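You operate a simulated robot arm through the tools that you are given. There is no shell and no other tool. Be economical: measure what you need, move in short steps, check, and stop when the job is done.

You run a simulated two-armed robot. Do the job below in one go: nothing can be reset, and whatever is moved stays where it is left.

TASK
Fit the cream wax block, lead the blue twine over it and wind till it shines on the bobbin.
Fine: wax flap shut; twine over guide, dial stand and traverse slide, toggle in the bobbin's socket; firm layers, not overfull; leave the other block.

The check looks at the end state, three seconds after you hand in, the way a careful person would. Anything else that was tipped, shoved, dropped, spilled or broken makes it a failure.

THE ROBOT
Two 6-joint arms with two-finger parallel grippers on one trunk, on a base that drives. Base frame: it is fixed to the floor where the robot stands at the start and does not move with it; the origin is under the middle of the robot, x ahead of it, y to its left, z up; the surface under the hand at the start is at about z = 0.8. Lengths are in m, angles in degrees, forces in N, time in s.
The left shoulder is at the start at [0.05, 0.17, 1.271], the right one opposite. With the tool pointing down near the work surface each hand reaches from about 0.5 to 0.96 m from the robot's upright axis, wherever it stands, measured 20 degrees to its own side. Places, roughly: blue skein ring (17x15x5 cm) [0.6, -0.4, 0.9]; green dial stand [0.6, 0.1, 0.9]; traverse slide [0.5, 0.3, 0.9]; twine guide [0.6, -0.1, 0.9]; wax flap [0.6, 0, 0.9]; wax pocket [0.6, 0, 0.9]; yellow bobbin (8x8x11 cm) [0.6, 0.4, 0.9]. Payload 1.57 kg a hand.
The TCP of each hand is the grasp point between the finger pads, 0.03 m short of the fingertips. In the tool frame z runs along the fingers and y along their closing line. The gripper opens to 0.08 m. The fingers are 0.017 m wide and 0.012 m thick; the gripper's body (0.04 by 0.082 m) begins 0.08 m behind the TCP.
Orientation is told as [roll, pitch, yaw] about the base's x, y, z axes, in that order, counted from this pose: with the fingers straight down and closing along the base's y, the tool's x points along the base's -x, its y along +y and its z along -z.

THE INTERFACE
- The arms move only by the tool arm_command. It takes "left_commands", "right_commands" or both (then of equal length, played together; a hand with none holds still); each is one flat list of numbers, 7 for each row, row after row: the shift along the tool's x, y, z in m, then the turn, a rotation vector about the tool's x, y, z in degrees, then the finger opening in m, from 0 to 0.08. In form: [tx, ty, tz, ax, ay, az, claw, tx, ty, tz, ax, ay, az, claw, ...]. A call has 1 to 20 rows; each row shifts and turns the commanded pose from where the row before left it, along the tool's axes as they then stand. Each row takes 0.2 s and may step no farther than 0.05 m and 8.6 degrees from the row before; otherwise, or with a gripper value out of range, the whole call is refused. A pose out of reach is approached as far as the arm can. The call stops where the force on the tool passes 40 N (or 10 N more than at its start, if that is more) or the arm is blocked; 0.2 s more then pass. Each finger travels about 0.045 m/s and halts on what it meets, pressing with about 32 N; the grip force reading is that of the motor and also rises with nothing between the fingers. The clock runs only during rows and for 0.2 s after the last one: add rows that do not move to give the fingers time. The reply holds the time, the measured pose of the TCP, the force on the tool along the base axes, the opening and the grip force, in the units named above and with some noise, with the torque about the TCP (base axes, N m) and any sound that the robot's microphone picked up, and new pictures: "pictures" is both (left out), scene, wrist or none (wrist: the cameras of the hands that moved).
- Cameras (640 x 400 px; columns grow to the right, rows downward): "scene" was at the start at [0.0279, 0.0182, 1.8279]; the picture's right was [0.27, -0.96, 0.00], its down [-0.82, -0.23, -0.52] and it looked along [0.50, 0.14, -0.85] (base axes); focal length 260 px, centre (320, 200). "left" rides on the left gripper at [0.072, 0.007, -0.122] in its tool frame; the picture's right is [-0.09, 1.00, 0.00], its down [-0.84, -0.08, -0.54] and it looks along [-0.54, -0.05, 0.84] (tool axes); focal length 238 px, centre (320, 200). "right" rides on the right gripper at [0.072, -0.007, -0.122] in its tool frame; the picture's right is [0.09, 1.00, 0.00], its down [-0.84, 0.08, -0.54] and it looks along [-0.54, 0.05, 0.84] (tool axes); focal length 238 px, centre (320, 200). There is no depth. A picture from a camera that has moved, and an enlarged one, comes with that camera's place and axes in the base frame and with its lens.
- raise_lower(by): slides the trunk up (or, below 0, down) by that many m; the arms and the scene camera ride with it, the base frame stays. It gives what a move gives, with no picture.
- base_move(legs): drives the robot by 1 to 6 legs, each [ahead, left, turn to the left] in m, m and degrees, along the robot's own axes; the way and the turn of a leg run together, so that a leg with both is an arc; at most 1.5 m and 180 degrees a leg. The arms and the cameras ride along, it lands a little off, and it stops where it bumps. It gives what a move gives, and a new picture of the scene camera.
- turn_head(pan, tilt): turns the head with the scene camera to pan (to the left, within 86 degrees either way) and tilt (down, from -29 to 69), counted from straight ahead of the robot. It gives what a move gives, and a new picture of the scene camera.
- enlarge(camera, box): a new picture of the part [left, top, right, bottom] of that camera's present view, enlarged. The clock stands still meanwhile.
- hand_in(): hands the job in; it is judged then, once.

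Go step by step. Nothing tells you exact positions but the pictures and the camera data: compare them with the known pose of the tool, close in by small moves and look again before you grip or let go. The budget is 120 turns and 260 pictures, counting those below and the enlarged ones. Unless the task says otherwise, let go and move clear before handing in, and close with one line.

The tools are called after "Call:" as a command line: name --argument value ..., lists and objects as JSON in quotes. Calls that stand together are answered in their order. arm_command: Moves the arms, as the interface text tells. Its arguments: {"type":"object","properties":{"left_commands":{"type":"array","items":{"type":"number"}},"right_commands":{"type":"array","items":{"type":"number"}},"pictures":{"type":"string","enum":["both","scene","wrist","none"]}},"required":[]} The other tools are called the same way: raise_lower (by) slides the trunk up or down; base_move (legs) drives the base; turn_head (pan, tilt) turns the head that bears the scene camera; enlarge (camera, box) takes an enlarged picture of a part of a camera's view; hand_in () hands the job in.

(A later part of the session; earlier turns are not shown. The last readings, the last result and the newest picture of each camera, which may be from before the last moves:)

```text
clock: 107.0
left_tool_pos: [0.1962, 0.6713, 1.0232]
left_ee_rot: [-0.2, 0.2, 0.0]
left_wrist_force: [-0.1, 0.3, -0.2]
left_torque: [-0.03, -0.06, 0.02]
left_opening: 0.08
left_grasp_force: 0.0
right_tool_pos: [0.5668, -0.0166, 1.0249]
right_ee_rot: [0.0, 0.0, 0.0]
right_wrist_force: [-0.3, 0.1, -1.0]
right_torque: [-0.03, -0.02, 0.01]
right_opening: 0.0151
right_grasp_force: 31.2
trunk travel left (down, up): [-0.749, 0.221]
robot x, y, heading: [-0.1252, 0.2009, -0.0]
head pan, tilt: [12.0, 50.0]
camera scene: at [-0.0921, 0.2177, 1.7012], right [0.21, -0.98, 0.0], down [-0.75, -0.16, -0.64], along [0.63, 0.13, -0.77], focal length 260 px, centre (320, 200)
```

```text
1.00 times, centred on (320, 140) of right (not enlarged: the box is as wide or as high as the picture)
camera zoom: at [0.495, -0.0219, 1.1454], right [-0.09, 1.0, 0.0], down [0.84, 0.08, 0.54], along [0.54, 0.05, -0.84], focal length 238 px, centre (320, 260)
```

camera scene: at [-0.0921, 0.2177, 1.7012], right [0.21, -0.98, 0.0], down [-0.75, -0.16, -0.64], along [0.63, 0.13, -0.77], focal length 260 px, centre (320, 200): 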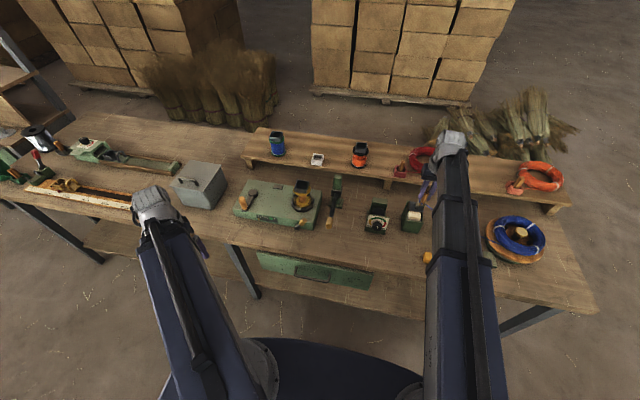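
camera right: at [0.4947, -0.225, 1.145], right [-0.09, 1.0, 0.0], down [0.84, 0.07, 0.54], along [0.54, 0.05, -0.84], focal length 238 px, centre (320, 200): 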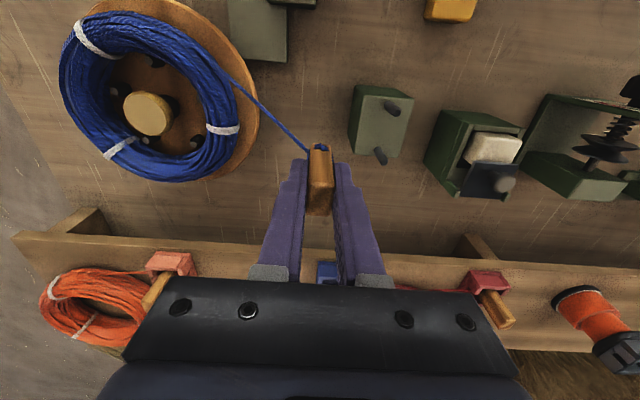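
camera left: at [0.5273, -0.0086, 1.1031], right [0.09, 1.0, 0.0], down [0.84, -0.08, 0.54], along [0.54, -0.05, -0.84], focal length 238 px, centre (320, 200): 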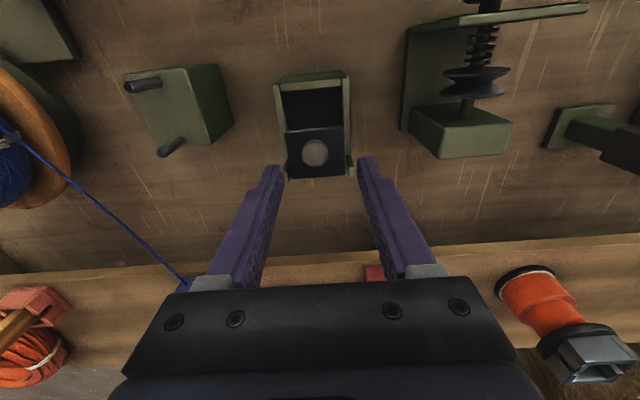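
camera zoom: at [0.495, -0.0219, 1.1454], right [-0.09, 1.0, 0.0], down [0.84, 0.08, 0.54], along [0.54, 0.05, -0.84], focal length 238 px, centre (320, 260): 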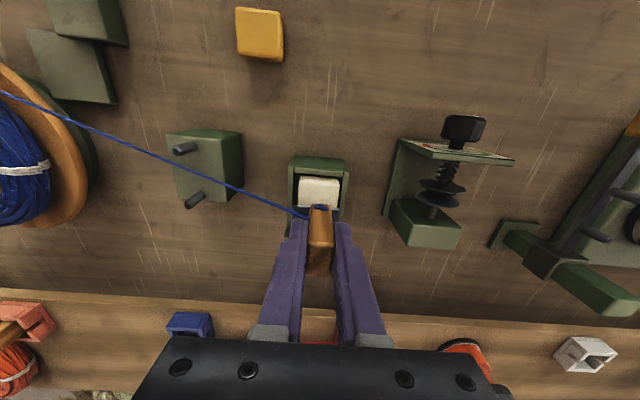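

The twine runs over the guide between its pins. I carry on past the dial stand to y≈0.21, then lower so the twine drops into the guide, onto the wax and between the discs.

Call:
arm_command --right_commands '[0, 0.045, 0, 0, 0, 0, 0, 0, 0.045, 0, 0, 0, 0, 0, 0, 0.045, 0, 0, 0, 0, 0, 0, 0.045, 0, 0, 0, 0, 0, 0, 0.045, 0, 0, 0, 0, 0]' --pictures "none"

Call:
raise_lower --by -0.08

Call:
enlarge --camera "right" --box '[0, 0, 640, 280]'

Call:
enlarge --camera "scene" --box '[310, 160, 550, 270]'

```text
clock: 108.2
left_tool_pos: [0.1963, 0.6712, 1.0242]
left_ee_rot: [-0.1, 0.0, 0.0]
left_wrist_force: [0.2, -0.4, -0.2]
left_torque: [-0.02, 0.01, 0.0]
left_opening: 0.0803
left_grasp_force: 0.0
right_tool_pos: [0.5656, 0.208, 1.0247]
right_ee_rot: [0.2, -0.1, 0.0]
right_wrist_force: [-0.2, 0.2, -0.3]
right_torque: [-0.01, 0.03, -0.01]
right_opening: 0.015
right_grasp_force: 31.0
trunk travel left (down, up): [-0.749, 0.221]
robot x, y, heading: [-0.132, 0.2025, 0.3]
head pan, tilt: [12.0, 50.0]
```

```text
clock: 109.4
left_tool_pos: [0.1952, 0.6717, 0.9433]
left_ee_rot: [-0.2, 0.0, 0.0]
left_wrist_force: [-0.4, -0.3, 1.0]
left_torque: [0.03, 0.06, 0.01]
left_opening: 0.08
left_grasp_force: 0.1
right_tool_pos: [0.5665, 0.2081, 0.9445]
right_ee_rot: [0.3, -0.1, -0.1]
right_wrist_force: [-0.5, 0.3, -0.8]
right_torque: [-0.01, 0.0, -0.01]
right_opening: 0.0151
right_grasp_force: 31.4
trunk travel left (down, up): [-0.669, 0.301]
robot x, y, heading: [-0.1302, 0.1982, -0.1]
head pan, tilt: [12.0, 50.0]
```

```text
1.00 times, centred on (320, 140) of right (not enlarged: the box is as wide or as high as the picture)
camera zoom: at [0.4945, 0.2018, 1.0652], right [-0.09, 1.0, 0.0], down [0.84, 0.08, 0.54], along [0.54, 0.05, -0.84], focal length 238 px, centre (320, 260)
```

zoom: 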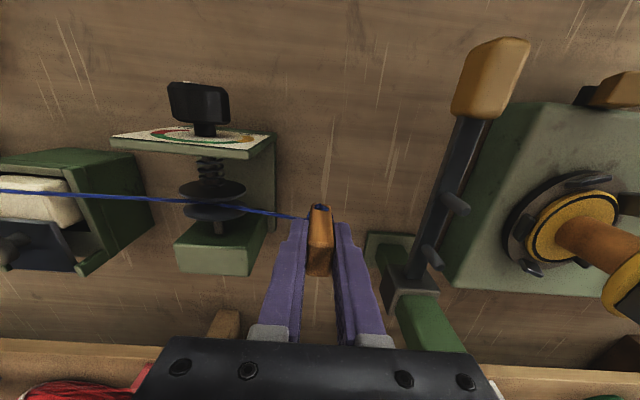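

```text
2.67 times, centred on (430, 215) of scene
camera zoom: at [-0.0923, 0.2158, 1.6213], right [0.21, -0.98, 0.0], down [-0.75, -0.16, -0.64], along [0.63, 0.13, -0.77], focal length 695 px, centre (27, 160)
```

zoom: 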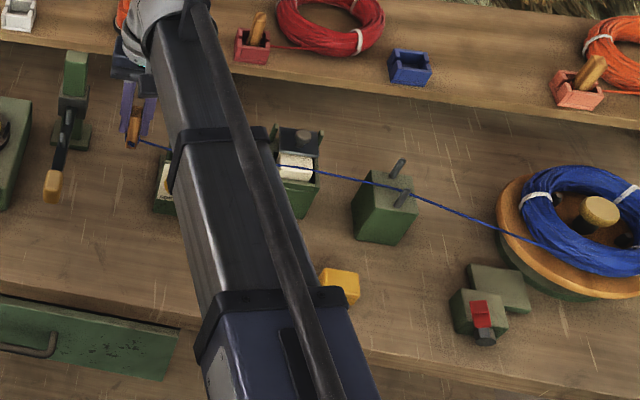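

Lined up nicely with guide, wax and discs. Lower a bit more to seat the twine between the discs.

Call:
raise_lower --by -0.025

Call:
enlarge --camera "right" --box '[40, 60, 480, 260]'

```text
clock: 110.1
left_tool_pos: [0.1964, 0.6706, 0.9196]
left_ee_rot: [-0.2, 0.1, 0.0]
left_wrist_force: [0.4, 0.0, -0.1]
left_torque: [0.01, 0.02, 0.01]
left_opening: 0.0801
left_grasp_force: 0.1
right_tool_pos: [0.5671, 0.2073, 0.9188]
right_ee_rot: [0.2, -0.1, 0.0]
right_wrist_force: [-0.3, -0.8, 0.3]
right_torque: [0.01, -0.03, -0.04]
right_opening: 0.0145
right_grasp_force: 31.2
trunk travel left (down, up): [-0.644, 0.326]
robot x, y, heading: [-0.1256, 0.2013, -0.1]
head pan, tilt: [12.0, 50.0]
```

```text
1.45 times, centred on (260, 160) of right
camera zoom: at [0.4945, 0.2017, 1.0402], right [-0.09, 1.0, 0.0], down [0.84, 0.08, 0.54], along [0.54, 0.05, -0.84], focal length 347 px, centre (407, 258)
```

zoom: 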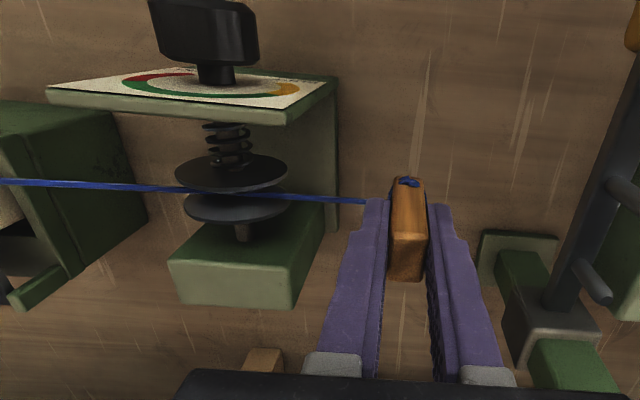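

The twine is between the discs. Now raise and pass between the slide's two pins.

Call:
raise_lower --by 0.053

Call:
arm_command --right_commands '[0, 0.045, 0, 0, 0, 0, 0, 0, 0.045, 0, 0, 0, 0, 0, 0, 0.045, 0, 0, 0, 0, 0, 0, 0.01, 0, 0, 0, 0, 0]' --pictures "none"

Call:
enlarge --camera "right" --box '[0, 0, 640, 280]'

```text
clock: 111.1
left_tool_pos: [0.1971, 0.6713, 0.9709]
left_ee_rot: [-0.1, 0.2, 0.0]
left_wrist_force: [0.4, -0.2, 0.3]
left_torque: [0.0, 0.05, -0.02]
left_opening: 0.0799
left_grasp_force: 0.0
right_tool_pos: [0.5657, 0.2081, 0.9719]
right_ee_rot: [0.3, 0.0, 0.1]
right_wrist_force: [0.4, -0.4, -0.4]
right_torque: [0.01, 0.0, 0.01]
right_opening: 0.0148
right_grasp_force: 31.1
trunk travel left (down, up): [-0.697, 0.273]
robot x, y, heading: [-0.1284, 0.1981, 0.1]
head pan, tilt: [12.0, 50.0]
```

```text
clock: 112.1
left_tool_pos: [0.1966, 0.6688, 0.9724]
left_ee_rot: [-0.1, 0.0, 0.0]
left_wrist_force: [-0.5, 0.0, -0.6]
left_torque: [0.03, 0.02, -0.01]
left_opening: 0.0799
left_grasp_force: 0.1
right_tool_pos: [0.5681, 0.3528, 0.9711]
right_ee_rot: [0.2, -0.1, 0.1]
right_wrist_force: [-0.3, 0.2, -0.8]
right_torque: [-0.02, -0.02, -0.01]
right_opening: 0.0149
right_grasp_force: 30.6
trunk travel left (down, up): [-0.697, 0.273]
robot x, y, heading: [-0.1293, 0.2039, 0.3]
head pan, tilt: [12.0, 50.0]
```

```text
1.00 times, centred on (320, 140) of right (not enlarged: the box is as wide or as high as the picture)
camera zoom: at [0.4957, 0.3475, 1.0931], right [-0.09, 1.0, 0.0], down [0.84, 0.07, 0.54], along [0.54, 0.05, -0.84], focal length 238 px, centre (320, 260)
```

zoom: 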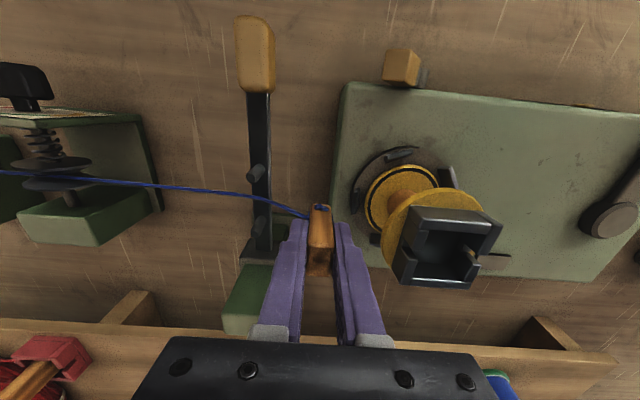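

The twine lies between the slide pins. I dip briefly so it seats, then check the socket.

Call:
raise_lower --by -0.022

Call:
enlarge --camera "right" --box '[180, 40, 540, 240]'

Call:
raise_lower --by 0.12

Call:
enlarge --camera "right" --box '[180, 40, 540, 240]'

```text
clock: 112.8
left_tool_pos: [0.1966, 0.6699, 0.9503]
left_ee_rot: [-0.1, 0.0, 0.0]
left_wrist_force: [0.6, 0.5, -0.8]
left_torque: [0.03, 0.0, -0.01]
left_opening: 0.08
left_grasp_force: 0.0
right_tool_pos: [0.5667, 0.3543, 0.9492]
right_ee_rot: [0.2, -0.1, 0.0]
right_wrist_force: [0.4, 0.9, 0.9]
right_torque: [-0.02, 0.02, 0.0]
right_opening: 0.0147
right_grasp_force: 30.4
trunk travel left (down, up): [-0.675, 0.295]
robot x, y, heading: [-0.1272, 0.2008, -0.0]
head pan, tilt: [12.0, 50.0]
```

```text
1.78 times, centred on (360, 140) of right
camera zoom: at [0.4956, 0.3474, 1.0712], right [-0.09, 1.0, 0.0], down [0.84, 0.08, 0.54], along [0.54, 0.05, -0.84], focal length 424 px, centre (249, 307)
```

zoom: 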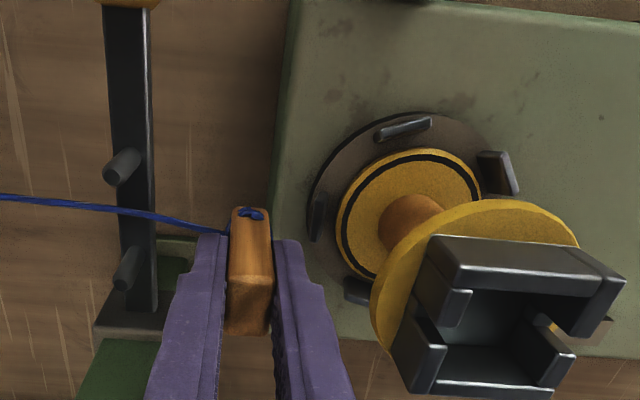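

```text
clock: 114.2
left_tool_pos: [0.1966, 0.6701, 1.0694]
left_ee_rot: [-0.1, 0.1, 0.0]
left_wrist_force: [0.1, 0.2, -0.2]
left_torque: [0.0, 0.03, -0.01]
left_opening: 0.0797
left_grasp_force: 0.1
right_tool_pos: [0.5664, 0.3518, 1.0689]
right_ee_rot: [0.2, 0.0, 0.0]
right_wrist_force: [-0.3, 0.1, 0.2]
right_torque: [-0.03, 0.02, 0.03]
right_opening: 0.0148
right_grasp_force: 31.0
trunk travel left (down, up): [-0.795, 0.175]
robot x, y, heading: [-0.1331, 0.2008, 0.1]
head pan, tilt: [12.0, 50.0]
```

```text
1.78 times, centred on (360, 140) of right
camera zoom: at [0.4958, 0.3475, 1.191], right [-0.09, 1.0, 0.0], down [0.84, 0.08, 0.54], along [0.54, 0.05, -0.84], focal length 424 px, centre (249, 307)
```

zoom: 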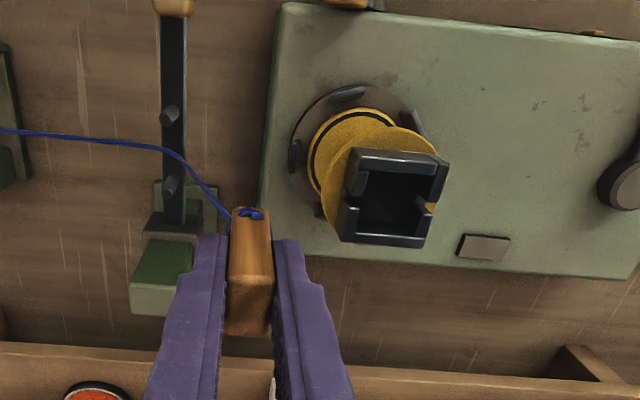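

Twine is bent over the slide, good. The socket centre is about (0.565, 0.431), top 0.966. I move the toggle above it.

Call:
arm_command --right_commands '[0.002, 0.04, 0, 0, 0, 0, 0, 0.002, 0.0365, 0, 0, 0, 0, 0, 0, 0, 0, 0, 0, 0, 0]' --pictures "none"

Call:
raise_lower --by -0.022

Call:
enlarge --camera "right" --box '[240, 80, 400, 240]'

Call:
enlarge --camera "scene" --box '[260, 160, 350, 230]'

```text
clock: 115.0
left_tool_pos: [0.1968, 0.6705, 1.0699]
left_ee_rot: [0.0, 0.2, 0.0]
left_wrist_force: [-0.2, -0.6, 0.3]
left_torque: [0.01, -0.01, -0.03]
left_opening: 0.08
left_grasp_force: 0.1
right_tool_pos: [0.5658, 0.4311, 1.0702]
right_ee_rot: [0.2, -0.1, 0.0]
right_wrist_force: [0.9, -0.1, -0.6]
right_torque: [-0.02, 0.0, 0.0]
right_opening: 0.015
right_grasp_force: 30.6
trunk travel left (down, up): [-0.795, 0.175]
robot x, y, heading: [-0.1288, 0.2032, 0.5]
head pan, tilt: [12.0, 50.0]
```

```text
clock: 115.7
left_tool_pos: [0.1967, 0.671, 1.0475]
left_ee_rot: [-0.1, 0.1, 0.0]
left_wrist_force: [-0.6, -0.4, 0.1]
left_torque: [0.01, 0.02, -0.04]
left_opening: 0.0803
left_grasp_force: 0.0
right_tool_pos: [0.5642, 0.4314, 1.0479]
right_ee_rot: [0.1, -0.1, 0.0]
right_wrist_force: [-0.8, -0.5, 0.3]
right_torque: [0.02, -0.01, 0.03]
right_opening: 0.0147
right_grasp_force: 30.8
trunk travel left (down, up): [-0.773, 0.197]
robot x, y, heading: [-0.1298, 0.2018, 0.1]
head pan, tilt: [12.0, 50.0]
```

```text
2.50 times, centred on (320, 160) of right
camera zoom: at [0.4927, 0.4247, 1.1692], right [-0.09, 1.0, 0.0], down [0.84, 0.08, 0.54], along [0.54, 0.05, -0.84], focal length 596 px, centre (320, 300)
```

zoom: 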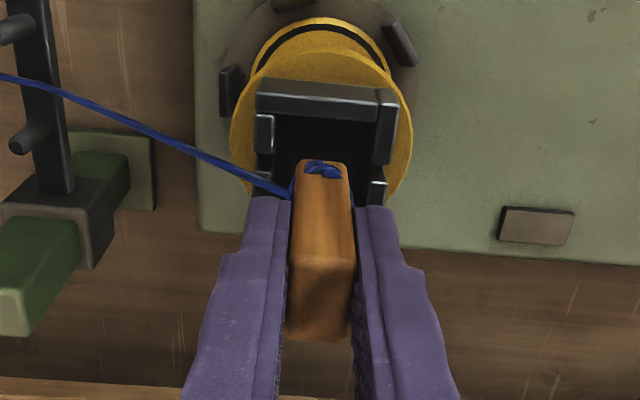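

```text
5.71 times, centred on (305, 195) of scene
camera zoom: at [-0.0923, 0.2156, 1.7253], right [0.21, -0.98, 0.0], down [-0.75, -0.16, -0.64], along [0.63, 0.13, -0.77], focal length 1489 px, centre (406, 229)
```

zoom: 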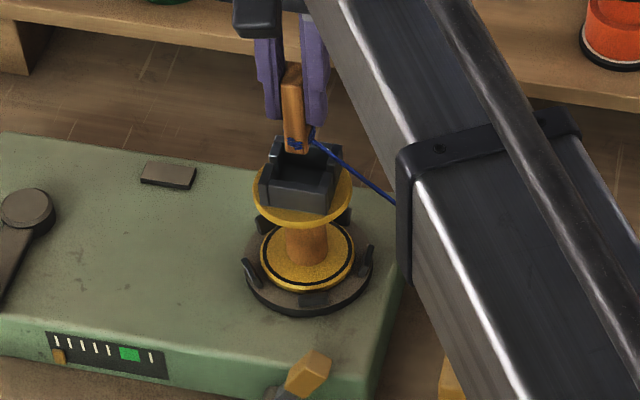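

I shift 5 mm forward and lower the toggle into the socket.

Call:
arm_command --right_commands '[-0.005, 0.0, 0, 0, 0, 0, 0, 0, 0, 0, 0, 0, 0, 0]' --pictures "none"

Call:
raise_lower --by -0.03

Call:
enlarge --camera "right" --box '[240, 80, 400, 240]'

Call:
enlarge --camera "scene" --box '[270, 150, 350, 220]'

```text
clock: 116.3
left_tool_pos: [0.1965, 0.6711, 1.0483]
left_ee_rot: [-0.2, 0.1, 0.0]
left_wrist_force: [-0.3, -0.8, -0.7]
left_torque: [0.03, -0.01, -0.01]
left_opening: 0.0799
left_grasp_force: 0.0
right_tool_pos: [0.5682, 0.4297, 1.0475]
right_ee_rot: [0.3, 0.0, 0.1]
right_wrist_force: [0.2, 0.0, 0.1]
right_torque: [0.0, 0.01, -0.05]
right_opening: 0.0149
right_grasp_force: 30.7
trunk travel left (down, up): [-0.773, 0.197]
robot x, y, heading: [-0.1328, 0.201, -0.1]
head pan, tilt: [12.0, 50.0]
```

```text
clock: 117.1
left_tool_pos: [0.1958, 0.6701, 1.018]
left_ee_rot: [-0.1, 0.1, -0.1]
left_wrist_force: [-0.7, -1.1, 0.0]
left_torque: [-0.02, -0.02, 0.01]
left_opening: 0.0798
left_grasp_force: 0.1
right_tool_pos: [0.5682, 0.4303, 1.0184]
right_ee_rot: [0.2, -0.1, -0.1]
right_wrist_force: [-2.0, 0.2, -1.5]
right_torque: [0.02, 0.17, 0.01]
right_opening: 0.015
right_grasp_force: 30.5
trunk travel left (down, up): [-0.743, 0.227]
robot x, y, heading: [-0.1274, 0.2002, -0.0]
head pan, tilt: [12.0, 50.0]
```

```text
2.50 times, centred on (320, 160) of right
camera zoom: at [0.4971, 0.4251, 1.1392], right [-0.09, 1.0, 0.0], down [0.84, 0.08, 0.54], along [0.54, 0.05, -0.84], focal length 596 px, centre (320, 300)
```

zoom: 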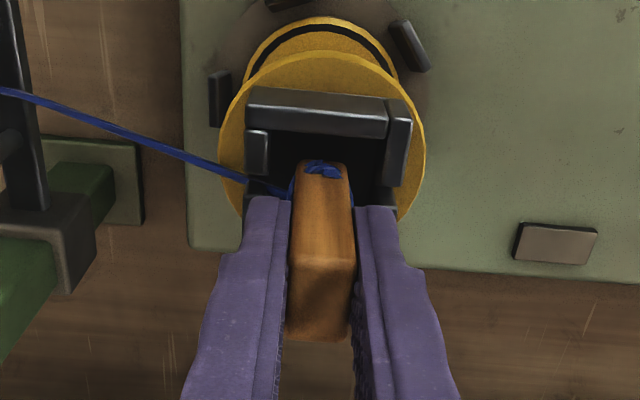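

```text
5.71 times, centred on (310, 185) of scene
camera zoom: at [-0.0923, 0.2158, 1.6952], right [0.21, -0.98, 0.0], down [-0.75, -0.16, -0.64], along [0.63, 0.13, -0.77], focal length 1489 px, centre (377, 286)
```

zoom: 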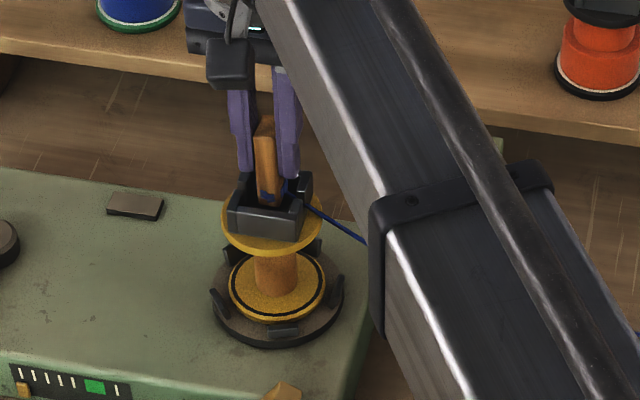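

Call:
arm_command --right_commands '[0.002, 0.0, 0, 0, 0, 0, 0]' --pictures "none"

Call:
raise_lower --by -0.015

Call:
enlarge --camera "right" --box '[240, 80, 400, 240]'

Call:
enlarge --camera "scene" --box '[270, 150, 350, 220]'

```text
clock: 117.5
left_tool_pos: [0.198, 0.671, 1.0188]
left_ee_rot: [-0.1, 0.1, 0.1]
left_wrist_force: [0.2, -0.1, -0.3]
left_torque: [0.0, 0.0, -0.01]
left_opening: 0.0801
left_grasp_force: 0.0
right_tool_pos: [0.5676, 0.4312, 1.0177]
right_ee_rot: [0.2, 0.0, 0.1]
right_wrist_force: [-0.6, -1.2, 0.0]
right_torque: [0.01, 0.03, 0.02]
right_opening: 0.0151
right_grasp_force: 31.1
trunk travel left (down, up): [-0.743, 0.227]
robot x, y, heading: [-0.1293, 0.1988, 0.0]
head pan, tilt: [12.0, 50.0]
```

```text
clock: 118.1
left_tool_pos: [0.1946, 0.6707, 1.0037]
left_ee_rot: [-0.1, 0.0, 0.0]
left_wrist_force: [-0.6, -0.4, -0.1]
left_torque: [0.0, 0.0, 0.0]
left_opening: 0.0801
left_grasp_force: 0.0
right_tool_pos: [0.5668, 0.4301, 1.0042]
right_ee_rot: [0.2, 0.0, 0.0]
right_wrist_force: [4.0, 1.3, 24.1]
right_torque: [0.08, -0.23, 0.04]
right_opening: 0.0148
right_grasp_force: 30.5
trunk travel left (down, up): [-0.728, 0.242]
robot x, y, heading: [-0.128, 0.2054, -0.1]
head pan, tilt: [12.0, 50.0]
```

```text
2.50 times, centred on (320, 160) of right
camera zoom: at [0.4946, 0.4248, 1.1253], right [-0.09, 1.0, 0.0], down [0.84, 0.07, 0.54], along [0.54, 0.05, -0.84], focal length 596 px, centre (320, 300)
```

zoom: 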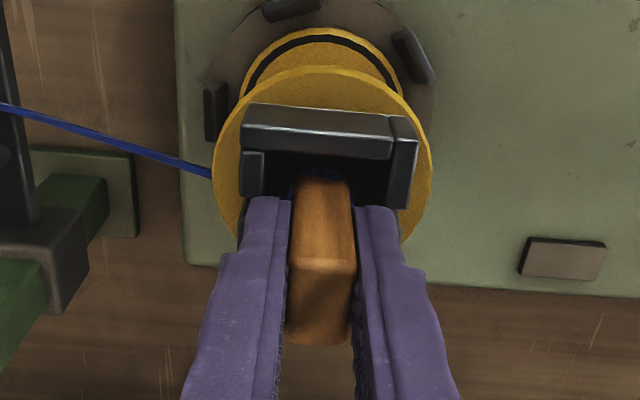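

```text
5.71 times, centred on (310, 185) of scene
camera zoom: at [-0.0939, 0.2152, 1.6808], right [0.21, -0.98, 0.0], down [-0.75, -0.16, -0.64], along [0.63, 0.13, -0.77], focal length 1489 px, centre (377, 286)
```

zoom: 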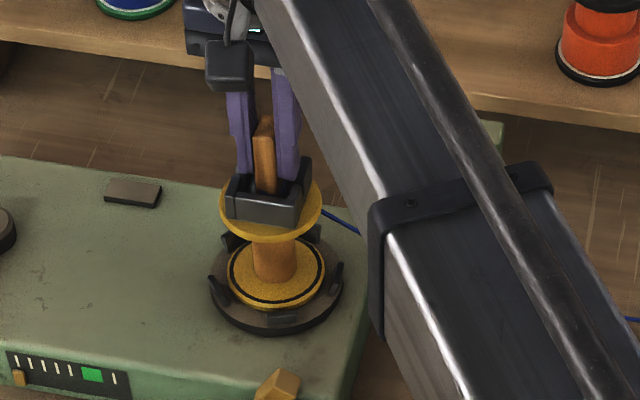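

The toggle has bottomed in the socket (24 N). I release and withdraw upward.

Call:
arm_command --right_commands '[0, 0.0, 0, 0, 0, 0, 0.03, 0, 0.0, 0, 0, 0, 0, 0.045, 0, 0, 0, 0, 0, 0, 0.045]' --pictures "none"

Call:
raise_lower --by 0.08

Call:
enlarge --camera "right" --box '[200, 60, 440, 240]'

Call:
enlarge --camera "scene" --box '[230, 150, 440, 250]'

```text
clock: 118.9
left_tool_pos: [0.1959, 0.6706, 1.0031]
left_ee_rot: [-0.1, 0.1, 0.0]
left_wrist_force: [0.9, -0.4, 0.4]
left_torque: [-0.01, 0.02, 0.01]
left_opening: 0.08
left_grasp_force: 0.0
right_tool_pos: [0.5668, 0.4306, 1.0017]
right_ee_rot: [0.2, -0.1, 0.0]
right_wrist_force: [0.4, 0.9, 0.7]
right_torque: [0.0, 0.0, -0.01]
right_opening: 0.0455
right_grasp_force: 0.1
trunk travel left (down, up): [-0.728, 0.242]
robot x, y, heading: [-0.1243, 0.199, -0.0]
head pan, tilt: [12.0, 50.0]
```

```text
clock: 120.1
left_tool_pos: [0.1974, 0.6706, 1.0827]
left_ee_rot: [-0.1, 0.1, 0.0]
left_wrist_force: [0.5, 0.3, 0.4]
left_torque: [-0.01, -0.01, -0.03]
left_opening: 0.0802
left_grasp_force: 0.0
right_tool_pos: [0.5664, 0.4303, 1.0825]
right_ee_rot: [0.3, -0.1, 0.0]
right_wrist_force: [-0.7, -0.5, -0.7]
right_torque: [0.02, 0.02, 0.0]
right_opening: 0.045
right_grasp_force: 0.0
trunk travel left (down, up): [-0.808, 0.162]
robot x, y, heading: [-0.1304, 0.1994, 0.1]
head pan, tilt: [12.0, 50.0]
```

```text
2.22 times, centred on (320, 150) of right
camera zoom: at [0.4954, 0.4252, 1.204], right [-0.09, 1.0, 0.0], down [0.84, 0.08, 0.54], along [0.54, 0.05, -0.84], focal length 530 px, centre (320, 311)
```

zoom: 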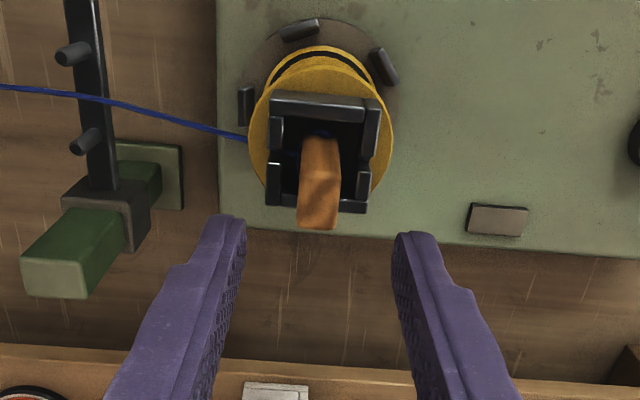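

```text
3.05 times, centred on (335, 200) of scene
camera zoom: at [-0.092, 0.2159, 1.7602], right [0.21, -0.98, 0.0], down [-0.75, -0.16, -0.64], along [0.63, 0.13, -0.77], focal length 794 px, centre (274, 200)
```

zoom: 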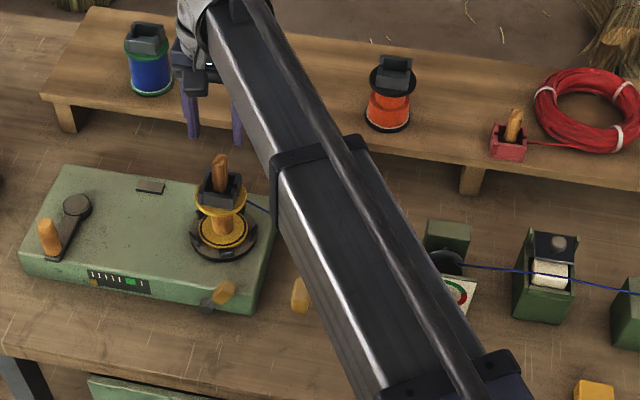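

The toggle stands in the socket and the twine runs over wax, discs and slide. Now I bring the right hand over the slide handle and the left over the crank knob.

Call:
arm_command --right_commands '[0.02, -0.035, 0, 0, 0, 0, 0.06, 0.03, -0.035, 0, 0, 0, 0, 0.06, 0.03, -0.035, 0, 0, 0, 0, 0.06, 0.03, -0.03, 0, 0, 0, 0, 0.06, 0, 0, 0, 0, 0, 0, 0.06, 0, 0, 0, 0, 0, 0, 0.06, 0, 0, 0, 0, 0, 0, 0.06]' --left_commands '[-0.04, 0, 0, 0, 0, 0, 0.06, -0.04, 0, 0, 0, 0, 0, 0.06, -0.04, 0, 0, 0, 0, 0, 0.06, -0.04, 0, 0, 0, 0, 0, 0.06, -0.04, 0, 0, 0, 0, 0, 0.06, -0.03, -0.005, 0, 0, 0, 0, 0.06, -0.02, -0.005, 0, 0, 0, 0, 0.06]' --pictures "wrist"

Call:
enlarge --camera "left" --box '[160, 60, 440, 240]'

Call:
enlarge --camera "right" --box '[220, 60, 500, 240]'

Call:
enlarge --camera "scene" --box '[220, 160, 380, 260]'

```text
clock: 121.7
left_tool_pos: [0.4488, 0.6611, 1.0831]
left_ee_rot: [-0.2, 0.0, -0.1]
left_wrist_force: [-0.6, -0.9, -0.3]
left_torque: [-0.01, -0.02, 0.01]
left_opening: 0.0599
left_grasp_force: 0.1
right_tool_pos: [0.4579, 0.295, 1.0821]
right_ee_rot: [0.2, 0.0, 0.0]
right_wrist_force: [0.3, -0.1, 0.3]
right_torque: [-0.02, 0.02, -0.01]
right_opening: 0.0598
right_grasp_force: 0.0
trunk travel left (down, up): [-0.808, 0.162]
robot x, y, heading: [-0.1323, 0.2001, 0.0]
head pan, tilt: [12.0, 50.0]
camera right: at [0.3852, 0.2889, 1.2039], right [-0.09, 1.0, 0.0], down [0.84, 0.08, 0.54], along [0.54, 0.05, -0.84], focal length 238 px, centre (320, 200)
camera left: at [0.3756, 0.6674, 1.2047], right [0.09, 1.0, 0.0], down [0.84, -0.08, 0.54], along [0.54, -0.05, -0.84], focal length 238 px, centre (320, 200)
```

right: 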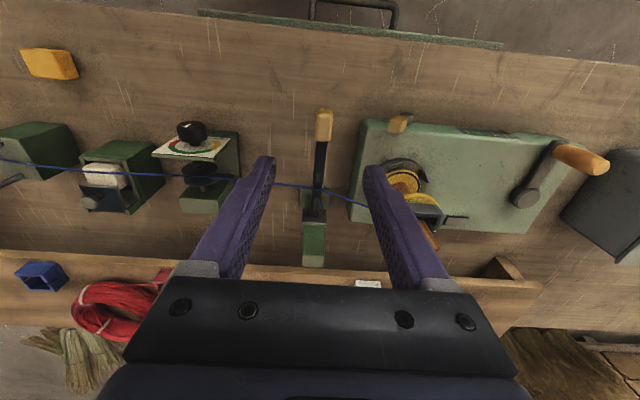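
left: 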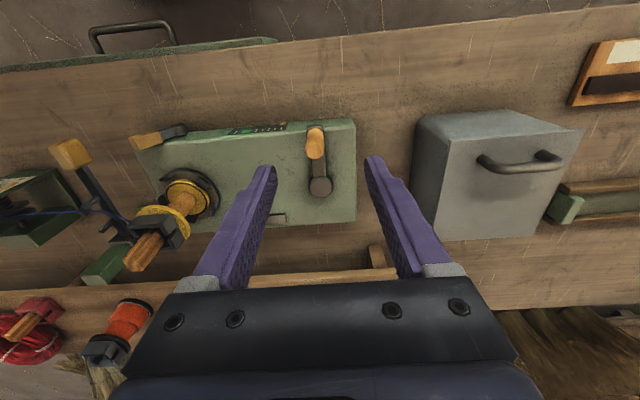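

```text
2.22 times, centred on (300, 150) of left
camera zoom: at [0.3756, 0.6674, 1.2047], right [0.09, 1.0, 0.0], down [0.84, -0.08, 0.54], along [0.54, -0.05, -0.84], focal length 530 px, centre (364, 311)
```

zoom: 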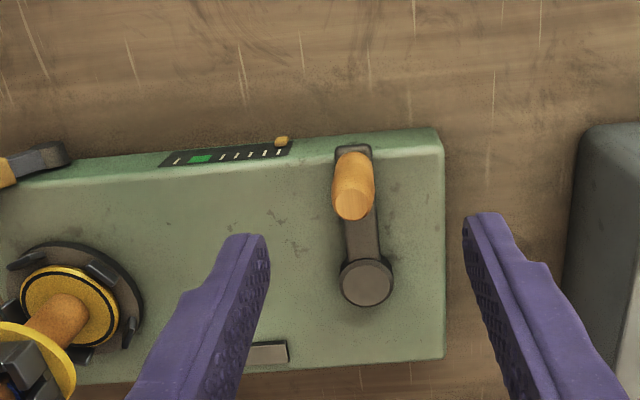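

```text
2.22 times, centred on (360, 150) of right
camera zoom: at [0.3852, 0.2889, 1.2039], right [-0.09, 1.0, 0.0], down [0.84, 0.08, 0.54], along [0.54, 0.05, -0.84], focal length 530 px, centre (231, 311)
```

zoom: 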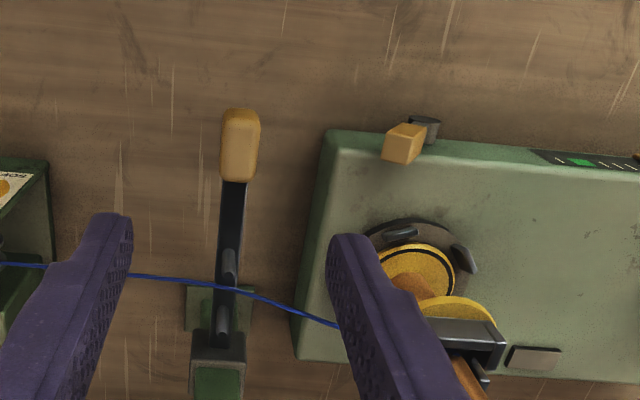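

```text
4.00 times, centred on (300, 210) of scene
camera zoom: at [-0.0915, 0.216, 1.7602], right [0.21, -0.98, 0.0], down [-0.75, -0.16, -0.64], along [0.63, 0.13, -0.77], focal length 1042 px, centre (400, 160)
```

zoom: 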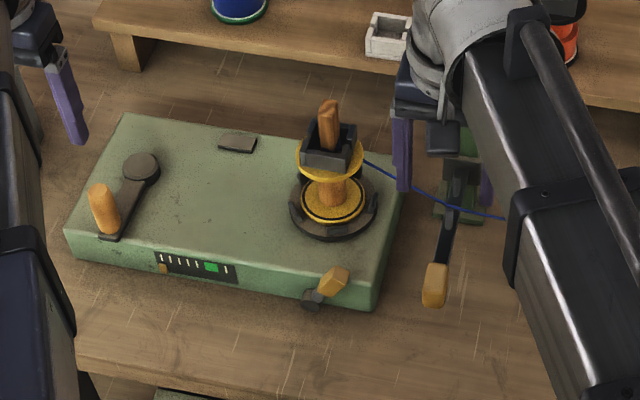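

Crank knob is at about (0.486, 0.651) with top 0.925, hub (0.56, 0.65); slide handle at (0.471, 0.30), z≈0.89. I align both hands and lower.

Call:
arm_command --right_commands '[-0.013, 0.005, 0, 0, 0, 0, 0.05, 0, 0, 0, 0, 0, 0, 0.05]' --left_commands '[-0.037, -0.01, 0, 0, 0, 0, 0.06, 0, 0, 0, 0, 0, 0, 0.06]' --pictures "none"

Call:
raise_lower --by -0.11

Call:
enlarge --camera "left" --box '[220, 100, 420, 240]'

Call:
enlarge --camera "right" --box '[220, 100, 420, 240]'

```text
clock: 122.3
left_tool_pos: [0.4826, 0.6522, 1.084]
left_ee_rot: [-0.2, 0.0, 0.1]
left_wrist_force: [0.1, 0.4, -0.8]
left_torque: [-0.01, -0.01, 0.0]
left_opening: 0.0602
left_grasp_force: 0.0
right_tool_pos: [0.4691, 0.299, 1.0832]
right_ee_rot: [0.2, -0.1, -0.1]
right_wrist_force: [-1.5, -0.6, 0.2]
right_torque: [-0.01, -0.07, 0.01]
right_opening: 0.0499
right_grasp_force: 0.0
trunk travel left (down, up): [-0.808, 0.162]
robot x, y, heading: [-0.1291, 0.2001, -0.0]
head pan, tilt: [12.0, 50.0]
```

```text
clock: 123.7
left_tool_pos: [0.4837, 0.6521, 0.9735]
left_ee_rot: [-0.2, 0.0, 0.0]
left_wrist_force: [1.2, 1.2, 0.0]
left_torque: [0.02, -0.02, 0.02]
left_opening: 0.06
left_grasp_force: 0.0
right_tool_pos: [0.4687, 0.2994, 0.9732]
right_ee_rot: [0.2, -0.1, 0.0]
right_wrist_force: [-0.4, -0.4, 0.4]
right_torque: [-0.01, -0.02, 0.0]
right_opening: 0.05
right_grasp_force: 0.0
trunk travel left (down, up): [-0.698, 0.272]
robot x, y, heading: [-0.1301, 0.2001, 0.1]
head pan, tilt: [12.0, 50.0]
```

```text
2.86 times, centred on (320, 170) of left
camera zoom: at [0.4105, 0.6577, 1.0951], right [0.09, 1.0, 0.0], down [0.84, -0.08, 0.54], along [0.54, -0.05, -0.84], focal length 681 px, centre (320, 286)
```

zoom: 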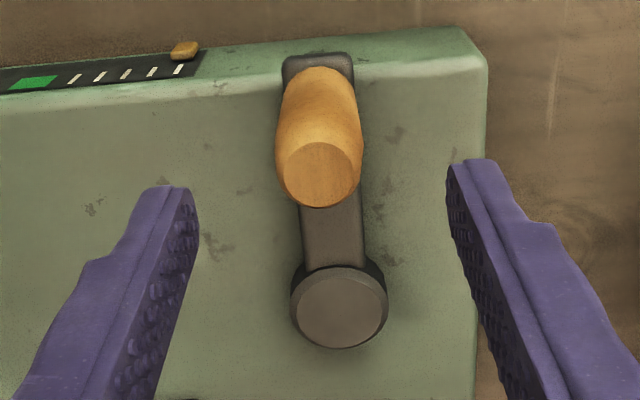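

```text
2.86 times, centred on (320, 170) of right
camera zoom: at [0.3981, 0.294, 1.0942], right [-0.09, 1.0, 0.0], down [0.84, 0.08, 0.54], along [0.54, 0.05, -0.84], focal length 681 px, centre (320, 286)
```

zoom: 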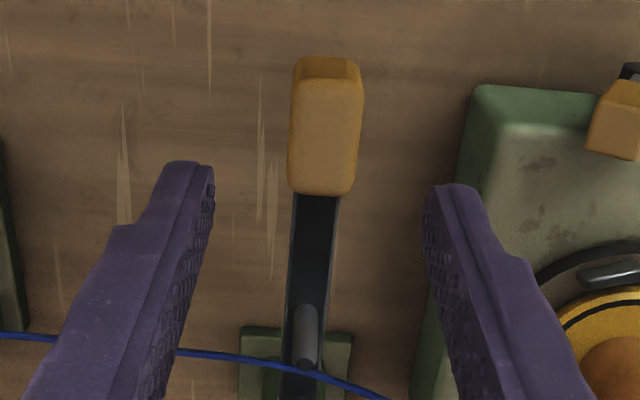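

Both well aligned. I lower to tip z≈0.884 and close the left hand on the crank knob.

Call:
raise_lower --by -0.06

Call:
arm_command --left_commands '[0, -0.001, 0, 0, 0, 0, 0.04, 0, 0, 0, 0, 0, 0, 0.015, 0, 0, 0, 0, 0, 0, 0.015, 0, 0, 0, 0, 0, 0, 0.015, 0.0, 0, 0, 0, 0, 0, 0.015]' --pictures "none"

Call:
enlarge --camera "left" --box '[160, 60, 460, 240]'

Call:
enlarge --camera "right" --box '[220, 60, 480, 240]'

```text
clock: 124.7
left_tool_pos: [0.4828, 0.6523, 0.9134]
left_ee_rot: [-0.1, 0.1, 0.1]
left_wrist_force: [0.3, 0.3, 0.2]
left_torque: [0.04, 0.01, 0.03]
left_opening: 0.06
left_grasp_force: 0.2
right_tool_pos: [0.4695, 0.299, 0.9132]
right_ee_rot: [0.2, -0.1, 0.0]
right_wrist_force: [0.5, -0.4, 0.2]
right_torque: [0.0, -0.02, 0.03]
right_opening: 0.05
right_grasp_force: 0.0
trunk travel left (down, up): [-0.638, 0.332]
robot x, y, heading: [-0.1308, 0.201, 0.2]
head pan, tilt: [12.0, 50.0]
```

```text
clock: 125.9
left_tool_pos: [0.4821, 0.6519, 0.9121]
left_ee_rot: [-0.2, 0.1, 0.0]
left_wrist_force: [-0.1, -0.9, -1.5]
left_torque: [0.84, 0.01, 0.03]
left_opening: 0.0234
left_grasp_force: 35.4
right_tool_pos: [0.4699, 0.299, 0.9137]
right_ee_rot: [0.2, -0.1, -0.1]
right_wrist_force: [-1.0, -0.4, -1.1]
right_torque: [0.01, 0.0, 0.0]
right_opening: 0.0499
right_grasp_force: 0.2
trunk travel left (down, up): [-0.638, 0.332]
robot x, y, heading: [-0.1329, 0.1994, -0.1]
head pan, tilt: [12.0, 50.0]
```

```text
2.13 times, centred on (310, 150) of left
camera zoom: at [0.4107, 0.6567, 1.035], right [0.09, 1.0, 0.0], down [0.84, -0.08, 0.54], along [0.54, -0.05, -0.84], focal length 508 px, centre (341, 307)
```

zoom: 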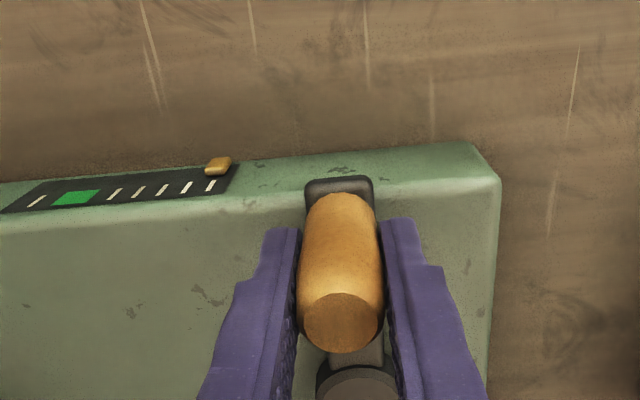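

```text
2.22 times, centred on (350, 150) of right
camera zoom: at [0.3981, 0.294, 1.0341], right [-0.09, 1.0, 0.0], down [0.84, 0.08, 0.54], along [0.54, 0.05, -0.84], focal length 530 px, centre (253, 311)
```

zoom: 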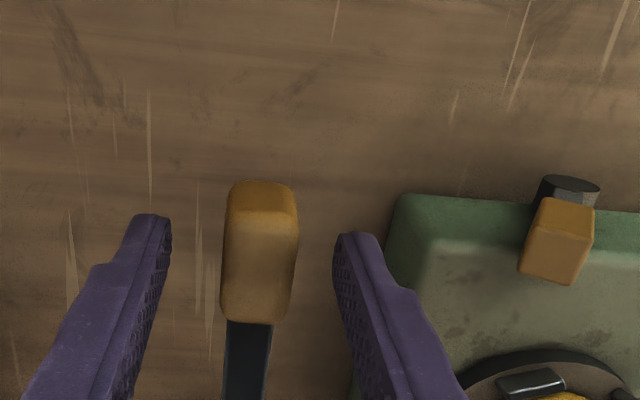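

Gripped. I test a 60° clockwise (seen from above) turn.

Call:
arm_command --left_commands '[-0.0045, 0.0253, 0, 0, 0, 0, 0.015, -0.0128, 0.0223, 0, 0, 0, 0, 0.015, -0.0197, 0.0165, 0, 0, 0, 0, 0.015, 0, 0, 0, 0, 0, 0, 0.015]' --pictures "wrist"

Call:
enlarge --camera "scene" --box '[220, 150, 380, 250]'

```text
clock: 126.9
left_tool_pos: [0.5176, 0.7191, 0.9131]
left_ee_rot: [0.1, 0.2, 0.2]
left_wrist_force: [-13.5, 22.3, 4.0]
left_torque: [-0.95, 0.78, -0.04]
left_opening: 0.0234
left_grasp_force: 35.2
right_tool_pos: [0.469, 0.3018, 0.9134]
right_ee_rot: [0.1, -0.1, 0.0]
right_wrist_force: [-0.3, 0.3, 0.2]
right_torque: [0.0, -0.01, 0.02]
right_opening: 0.05
right_grasp_force: 0.1
trunk travel left (down, up): [-0.638, 0.332]
robot x, y, heading: [-0.1299, 0.2014, 0.3]
head pan, tilt: [12.0, 50.0]
camera left: at [0.4448, 0.7249, 1.0352], right [0.09, 1.0, 0.0], down [0.84, -0.07, 0.54], along [0.54, -0.05, -0.84], focal length 238 px, centre (320, 200)
```

left: 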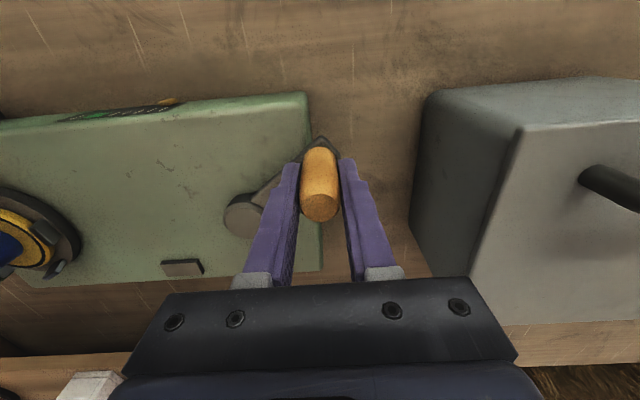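

```text
4.00 times, centred on (300, 200) of scene
camera zoom: at [-0.0942, 0.2187, 1.5904], right [0.21, -0.98, 0.0], down [-0.75, -0.16, -0.64], along [0.63, 0.13, -0.77], focal length 1042 px, centre (400, 200)
```

zoom: 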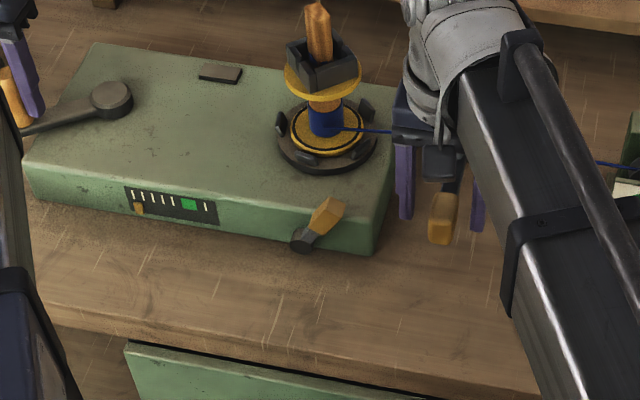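

It wound at once (blue on the barrel), so a few turns suffice. I look closely at the bobbin and the scale.

Call:
enlarge --camera "scene" --box '[280, 150, 330, 200]'

Call:
enlarge --camera "scene" --box '[240, 190, 300, 220]'

Call:
enlarge --camera "right" --box '[300, 100, 560, 280]'

```text
8.00 times, centred on (305, 175) of scene
camera zoom: at [-0.0942, 0.2187, 1.5904], right [0.21, -0.98, 0.0], down [-0.75, -0.16, -0.64], along [0.63, 0.13, -0.77], focal length 2084 px, centre (440, 400)
```

zoom: 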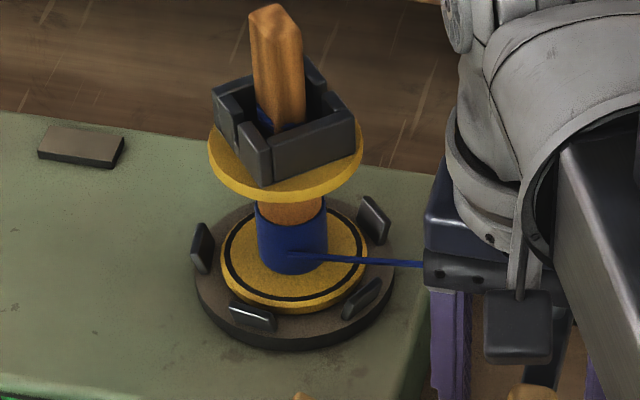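

```text
10.67 times, centred on (270, 205) of scene
camera zoom: at [-0.0942, 0.2187, 1.5904], right [0.21, -0.98, 0.0], down [-0.75, -0.16, -0.64], along [0.63, 0.13, -0.77], focal length 2779 px, centre (853, 147)
```

zoom: 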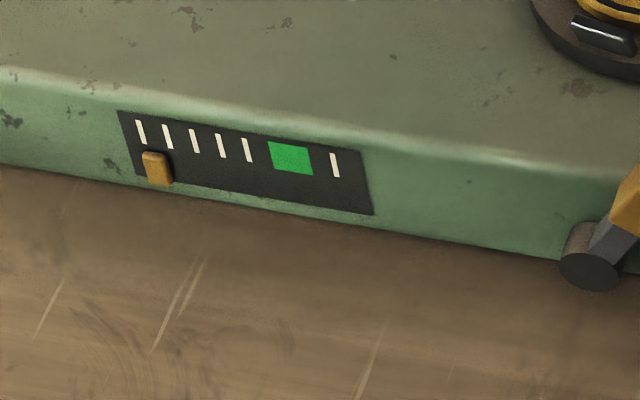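

```text
2.22 times, centred on (430, 190) of right
camera zoom: at [0.3967, 0.2964, 1.0347], right [-0.09, 1.0, 0.0], down [0.84, 0.08, 0.54], along [0.54, 0.05, -0.84], focal length 530 px, centre (76, 222)
```

zoom: 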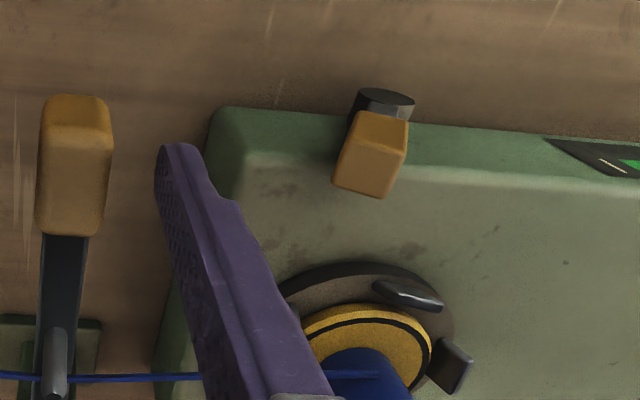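

Winding goes slowly per turn on the scale (marker still near the first tick). I'll grip the slide handle with the right hand and test lifting the slide 1 cm with the trunk.

Call:
arm_command --right_commands '[0, 0, 0, 0, 0, 0, 0.03, 0, 0, 0, 0, 0, 0, 0.01, 0, 0, 0, 0, 0, 0, 0.01, 0, 0, 0, 0, 0, 0, 0.01]' --left_commands '[0.0, 0.004, 0, 0, 0, 0, 0.015, 0, 0, 0, 0, 0, 0, 0.015, 0, 0, 0, 0, 0, 0, 0.015, 0, 0, 0, 0, 0, 0, 0.015]' --pictures "none"

Call:
raise_lower --by 0.01

Call:
enlarge --camera "scene" --box '[280, 145, 360, 205]'

Call:
enlarge --camera "right" --box '[200, 60, 460, 240]'

```text
clock: 127.9
left_tool_pos: [0.5178, 0.7207, 0.9124]
left_ee_rot: [0.0, 0.1, 0.1]
left_wrist_force: [-11.8, 15.0, 4.5]
left_torque: [0.63, 0.45, 0.0]
left_opening: 0.0234
left_grasp_force: 35.6
right_tool_pos: [0.4692, 0.3022, 0.9141]
right_ee_rot: [0.2, 0.0, 0.1]
right_wrist_force: [-0.5, 5.2, -0.8]
right_torque: [0.09, -0.08, 0.0]
right_opening: 0.0218
right_grasp_force: 33.4
trunk travel left (down, up): [-0.638, 0.332]
robot x, y, heading: [-0.1285, 0.2007, 0.2]
head pan, tilt: [12.0, 50.0]
```

```text
clock: 128.4
left_tool_pos: [0.5222, 0.7203, 0.9177]
left_ee_rot: [0.0, 0.2, 0.2]
left_wrist_force: [-1.3, 5.2, -25.7]
left_torque: [-0.63, 0.02, -0.02]
left_opening: 0.0233
left_grasp_force: 35.6
right_tool_pos: [0.4688, 0.3003, 0.9193]
right_ee_rot: [0.2, 0.3, 0.0]
right_wrist_force: [1.2, 3.6, -3.3]
right_torque: [0.15, 0.31, -0.02]
right_opening: 0.0213
right_grasp_force: 34.4
trunk travel left (down, up): [-0.646, 0.324]
robot x, y, heading: [-0.1283, 0.1999, 0.3]
head pan, tilt: [12.0, 50.0]
stopped: the force on the tool passed its limit at 70 N (the readings are from after the stop); the commanded pose is now the measured one
```

```text
6.67 times, centred on (320, 175) of scene
camera zoom: at [-0.0897, 0.2186, 1.5975], right [0.21, -0.98, 0.0], down [-0.75, -0.16, -0.64], along [0.63, 0.13, -0.77], focal length 1737 px, centre (320, 367)
```

zoom: 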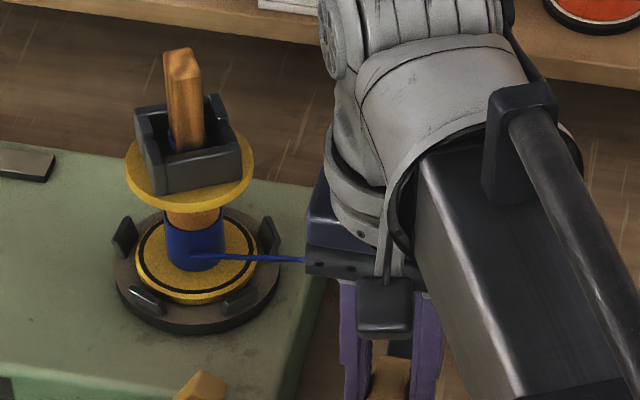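

```text
2.22 times, centred on (330, 150) of right
camera zoom: at [0.3981, 0.2959, 1.0406], right [-0.09, 1.0, 0.0], down [0.84, 0.08, 0.54], along [0.54, 0.05, -0.84], focal length 530 px, centre (298, 311)
```

zoom: 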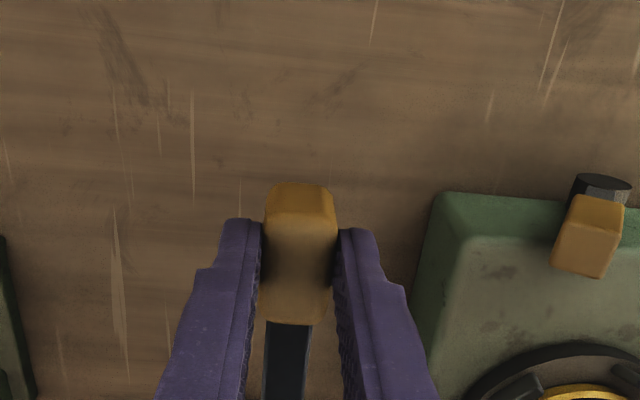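

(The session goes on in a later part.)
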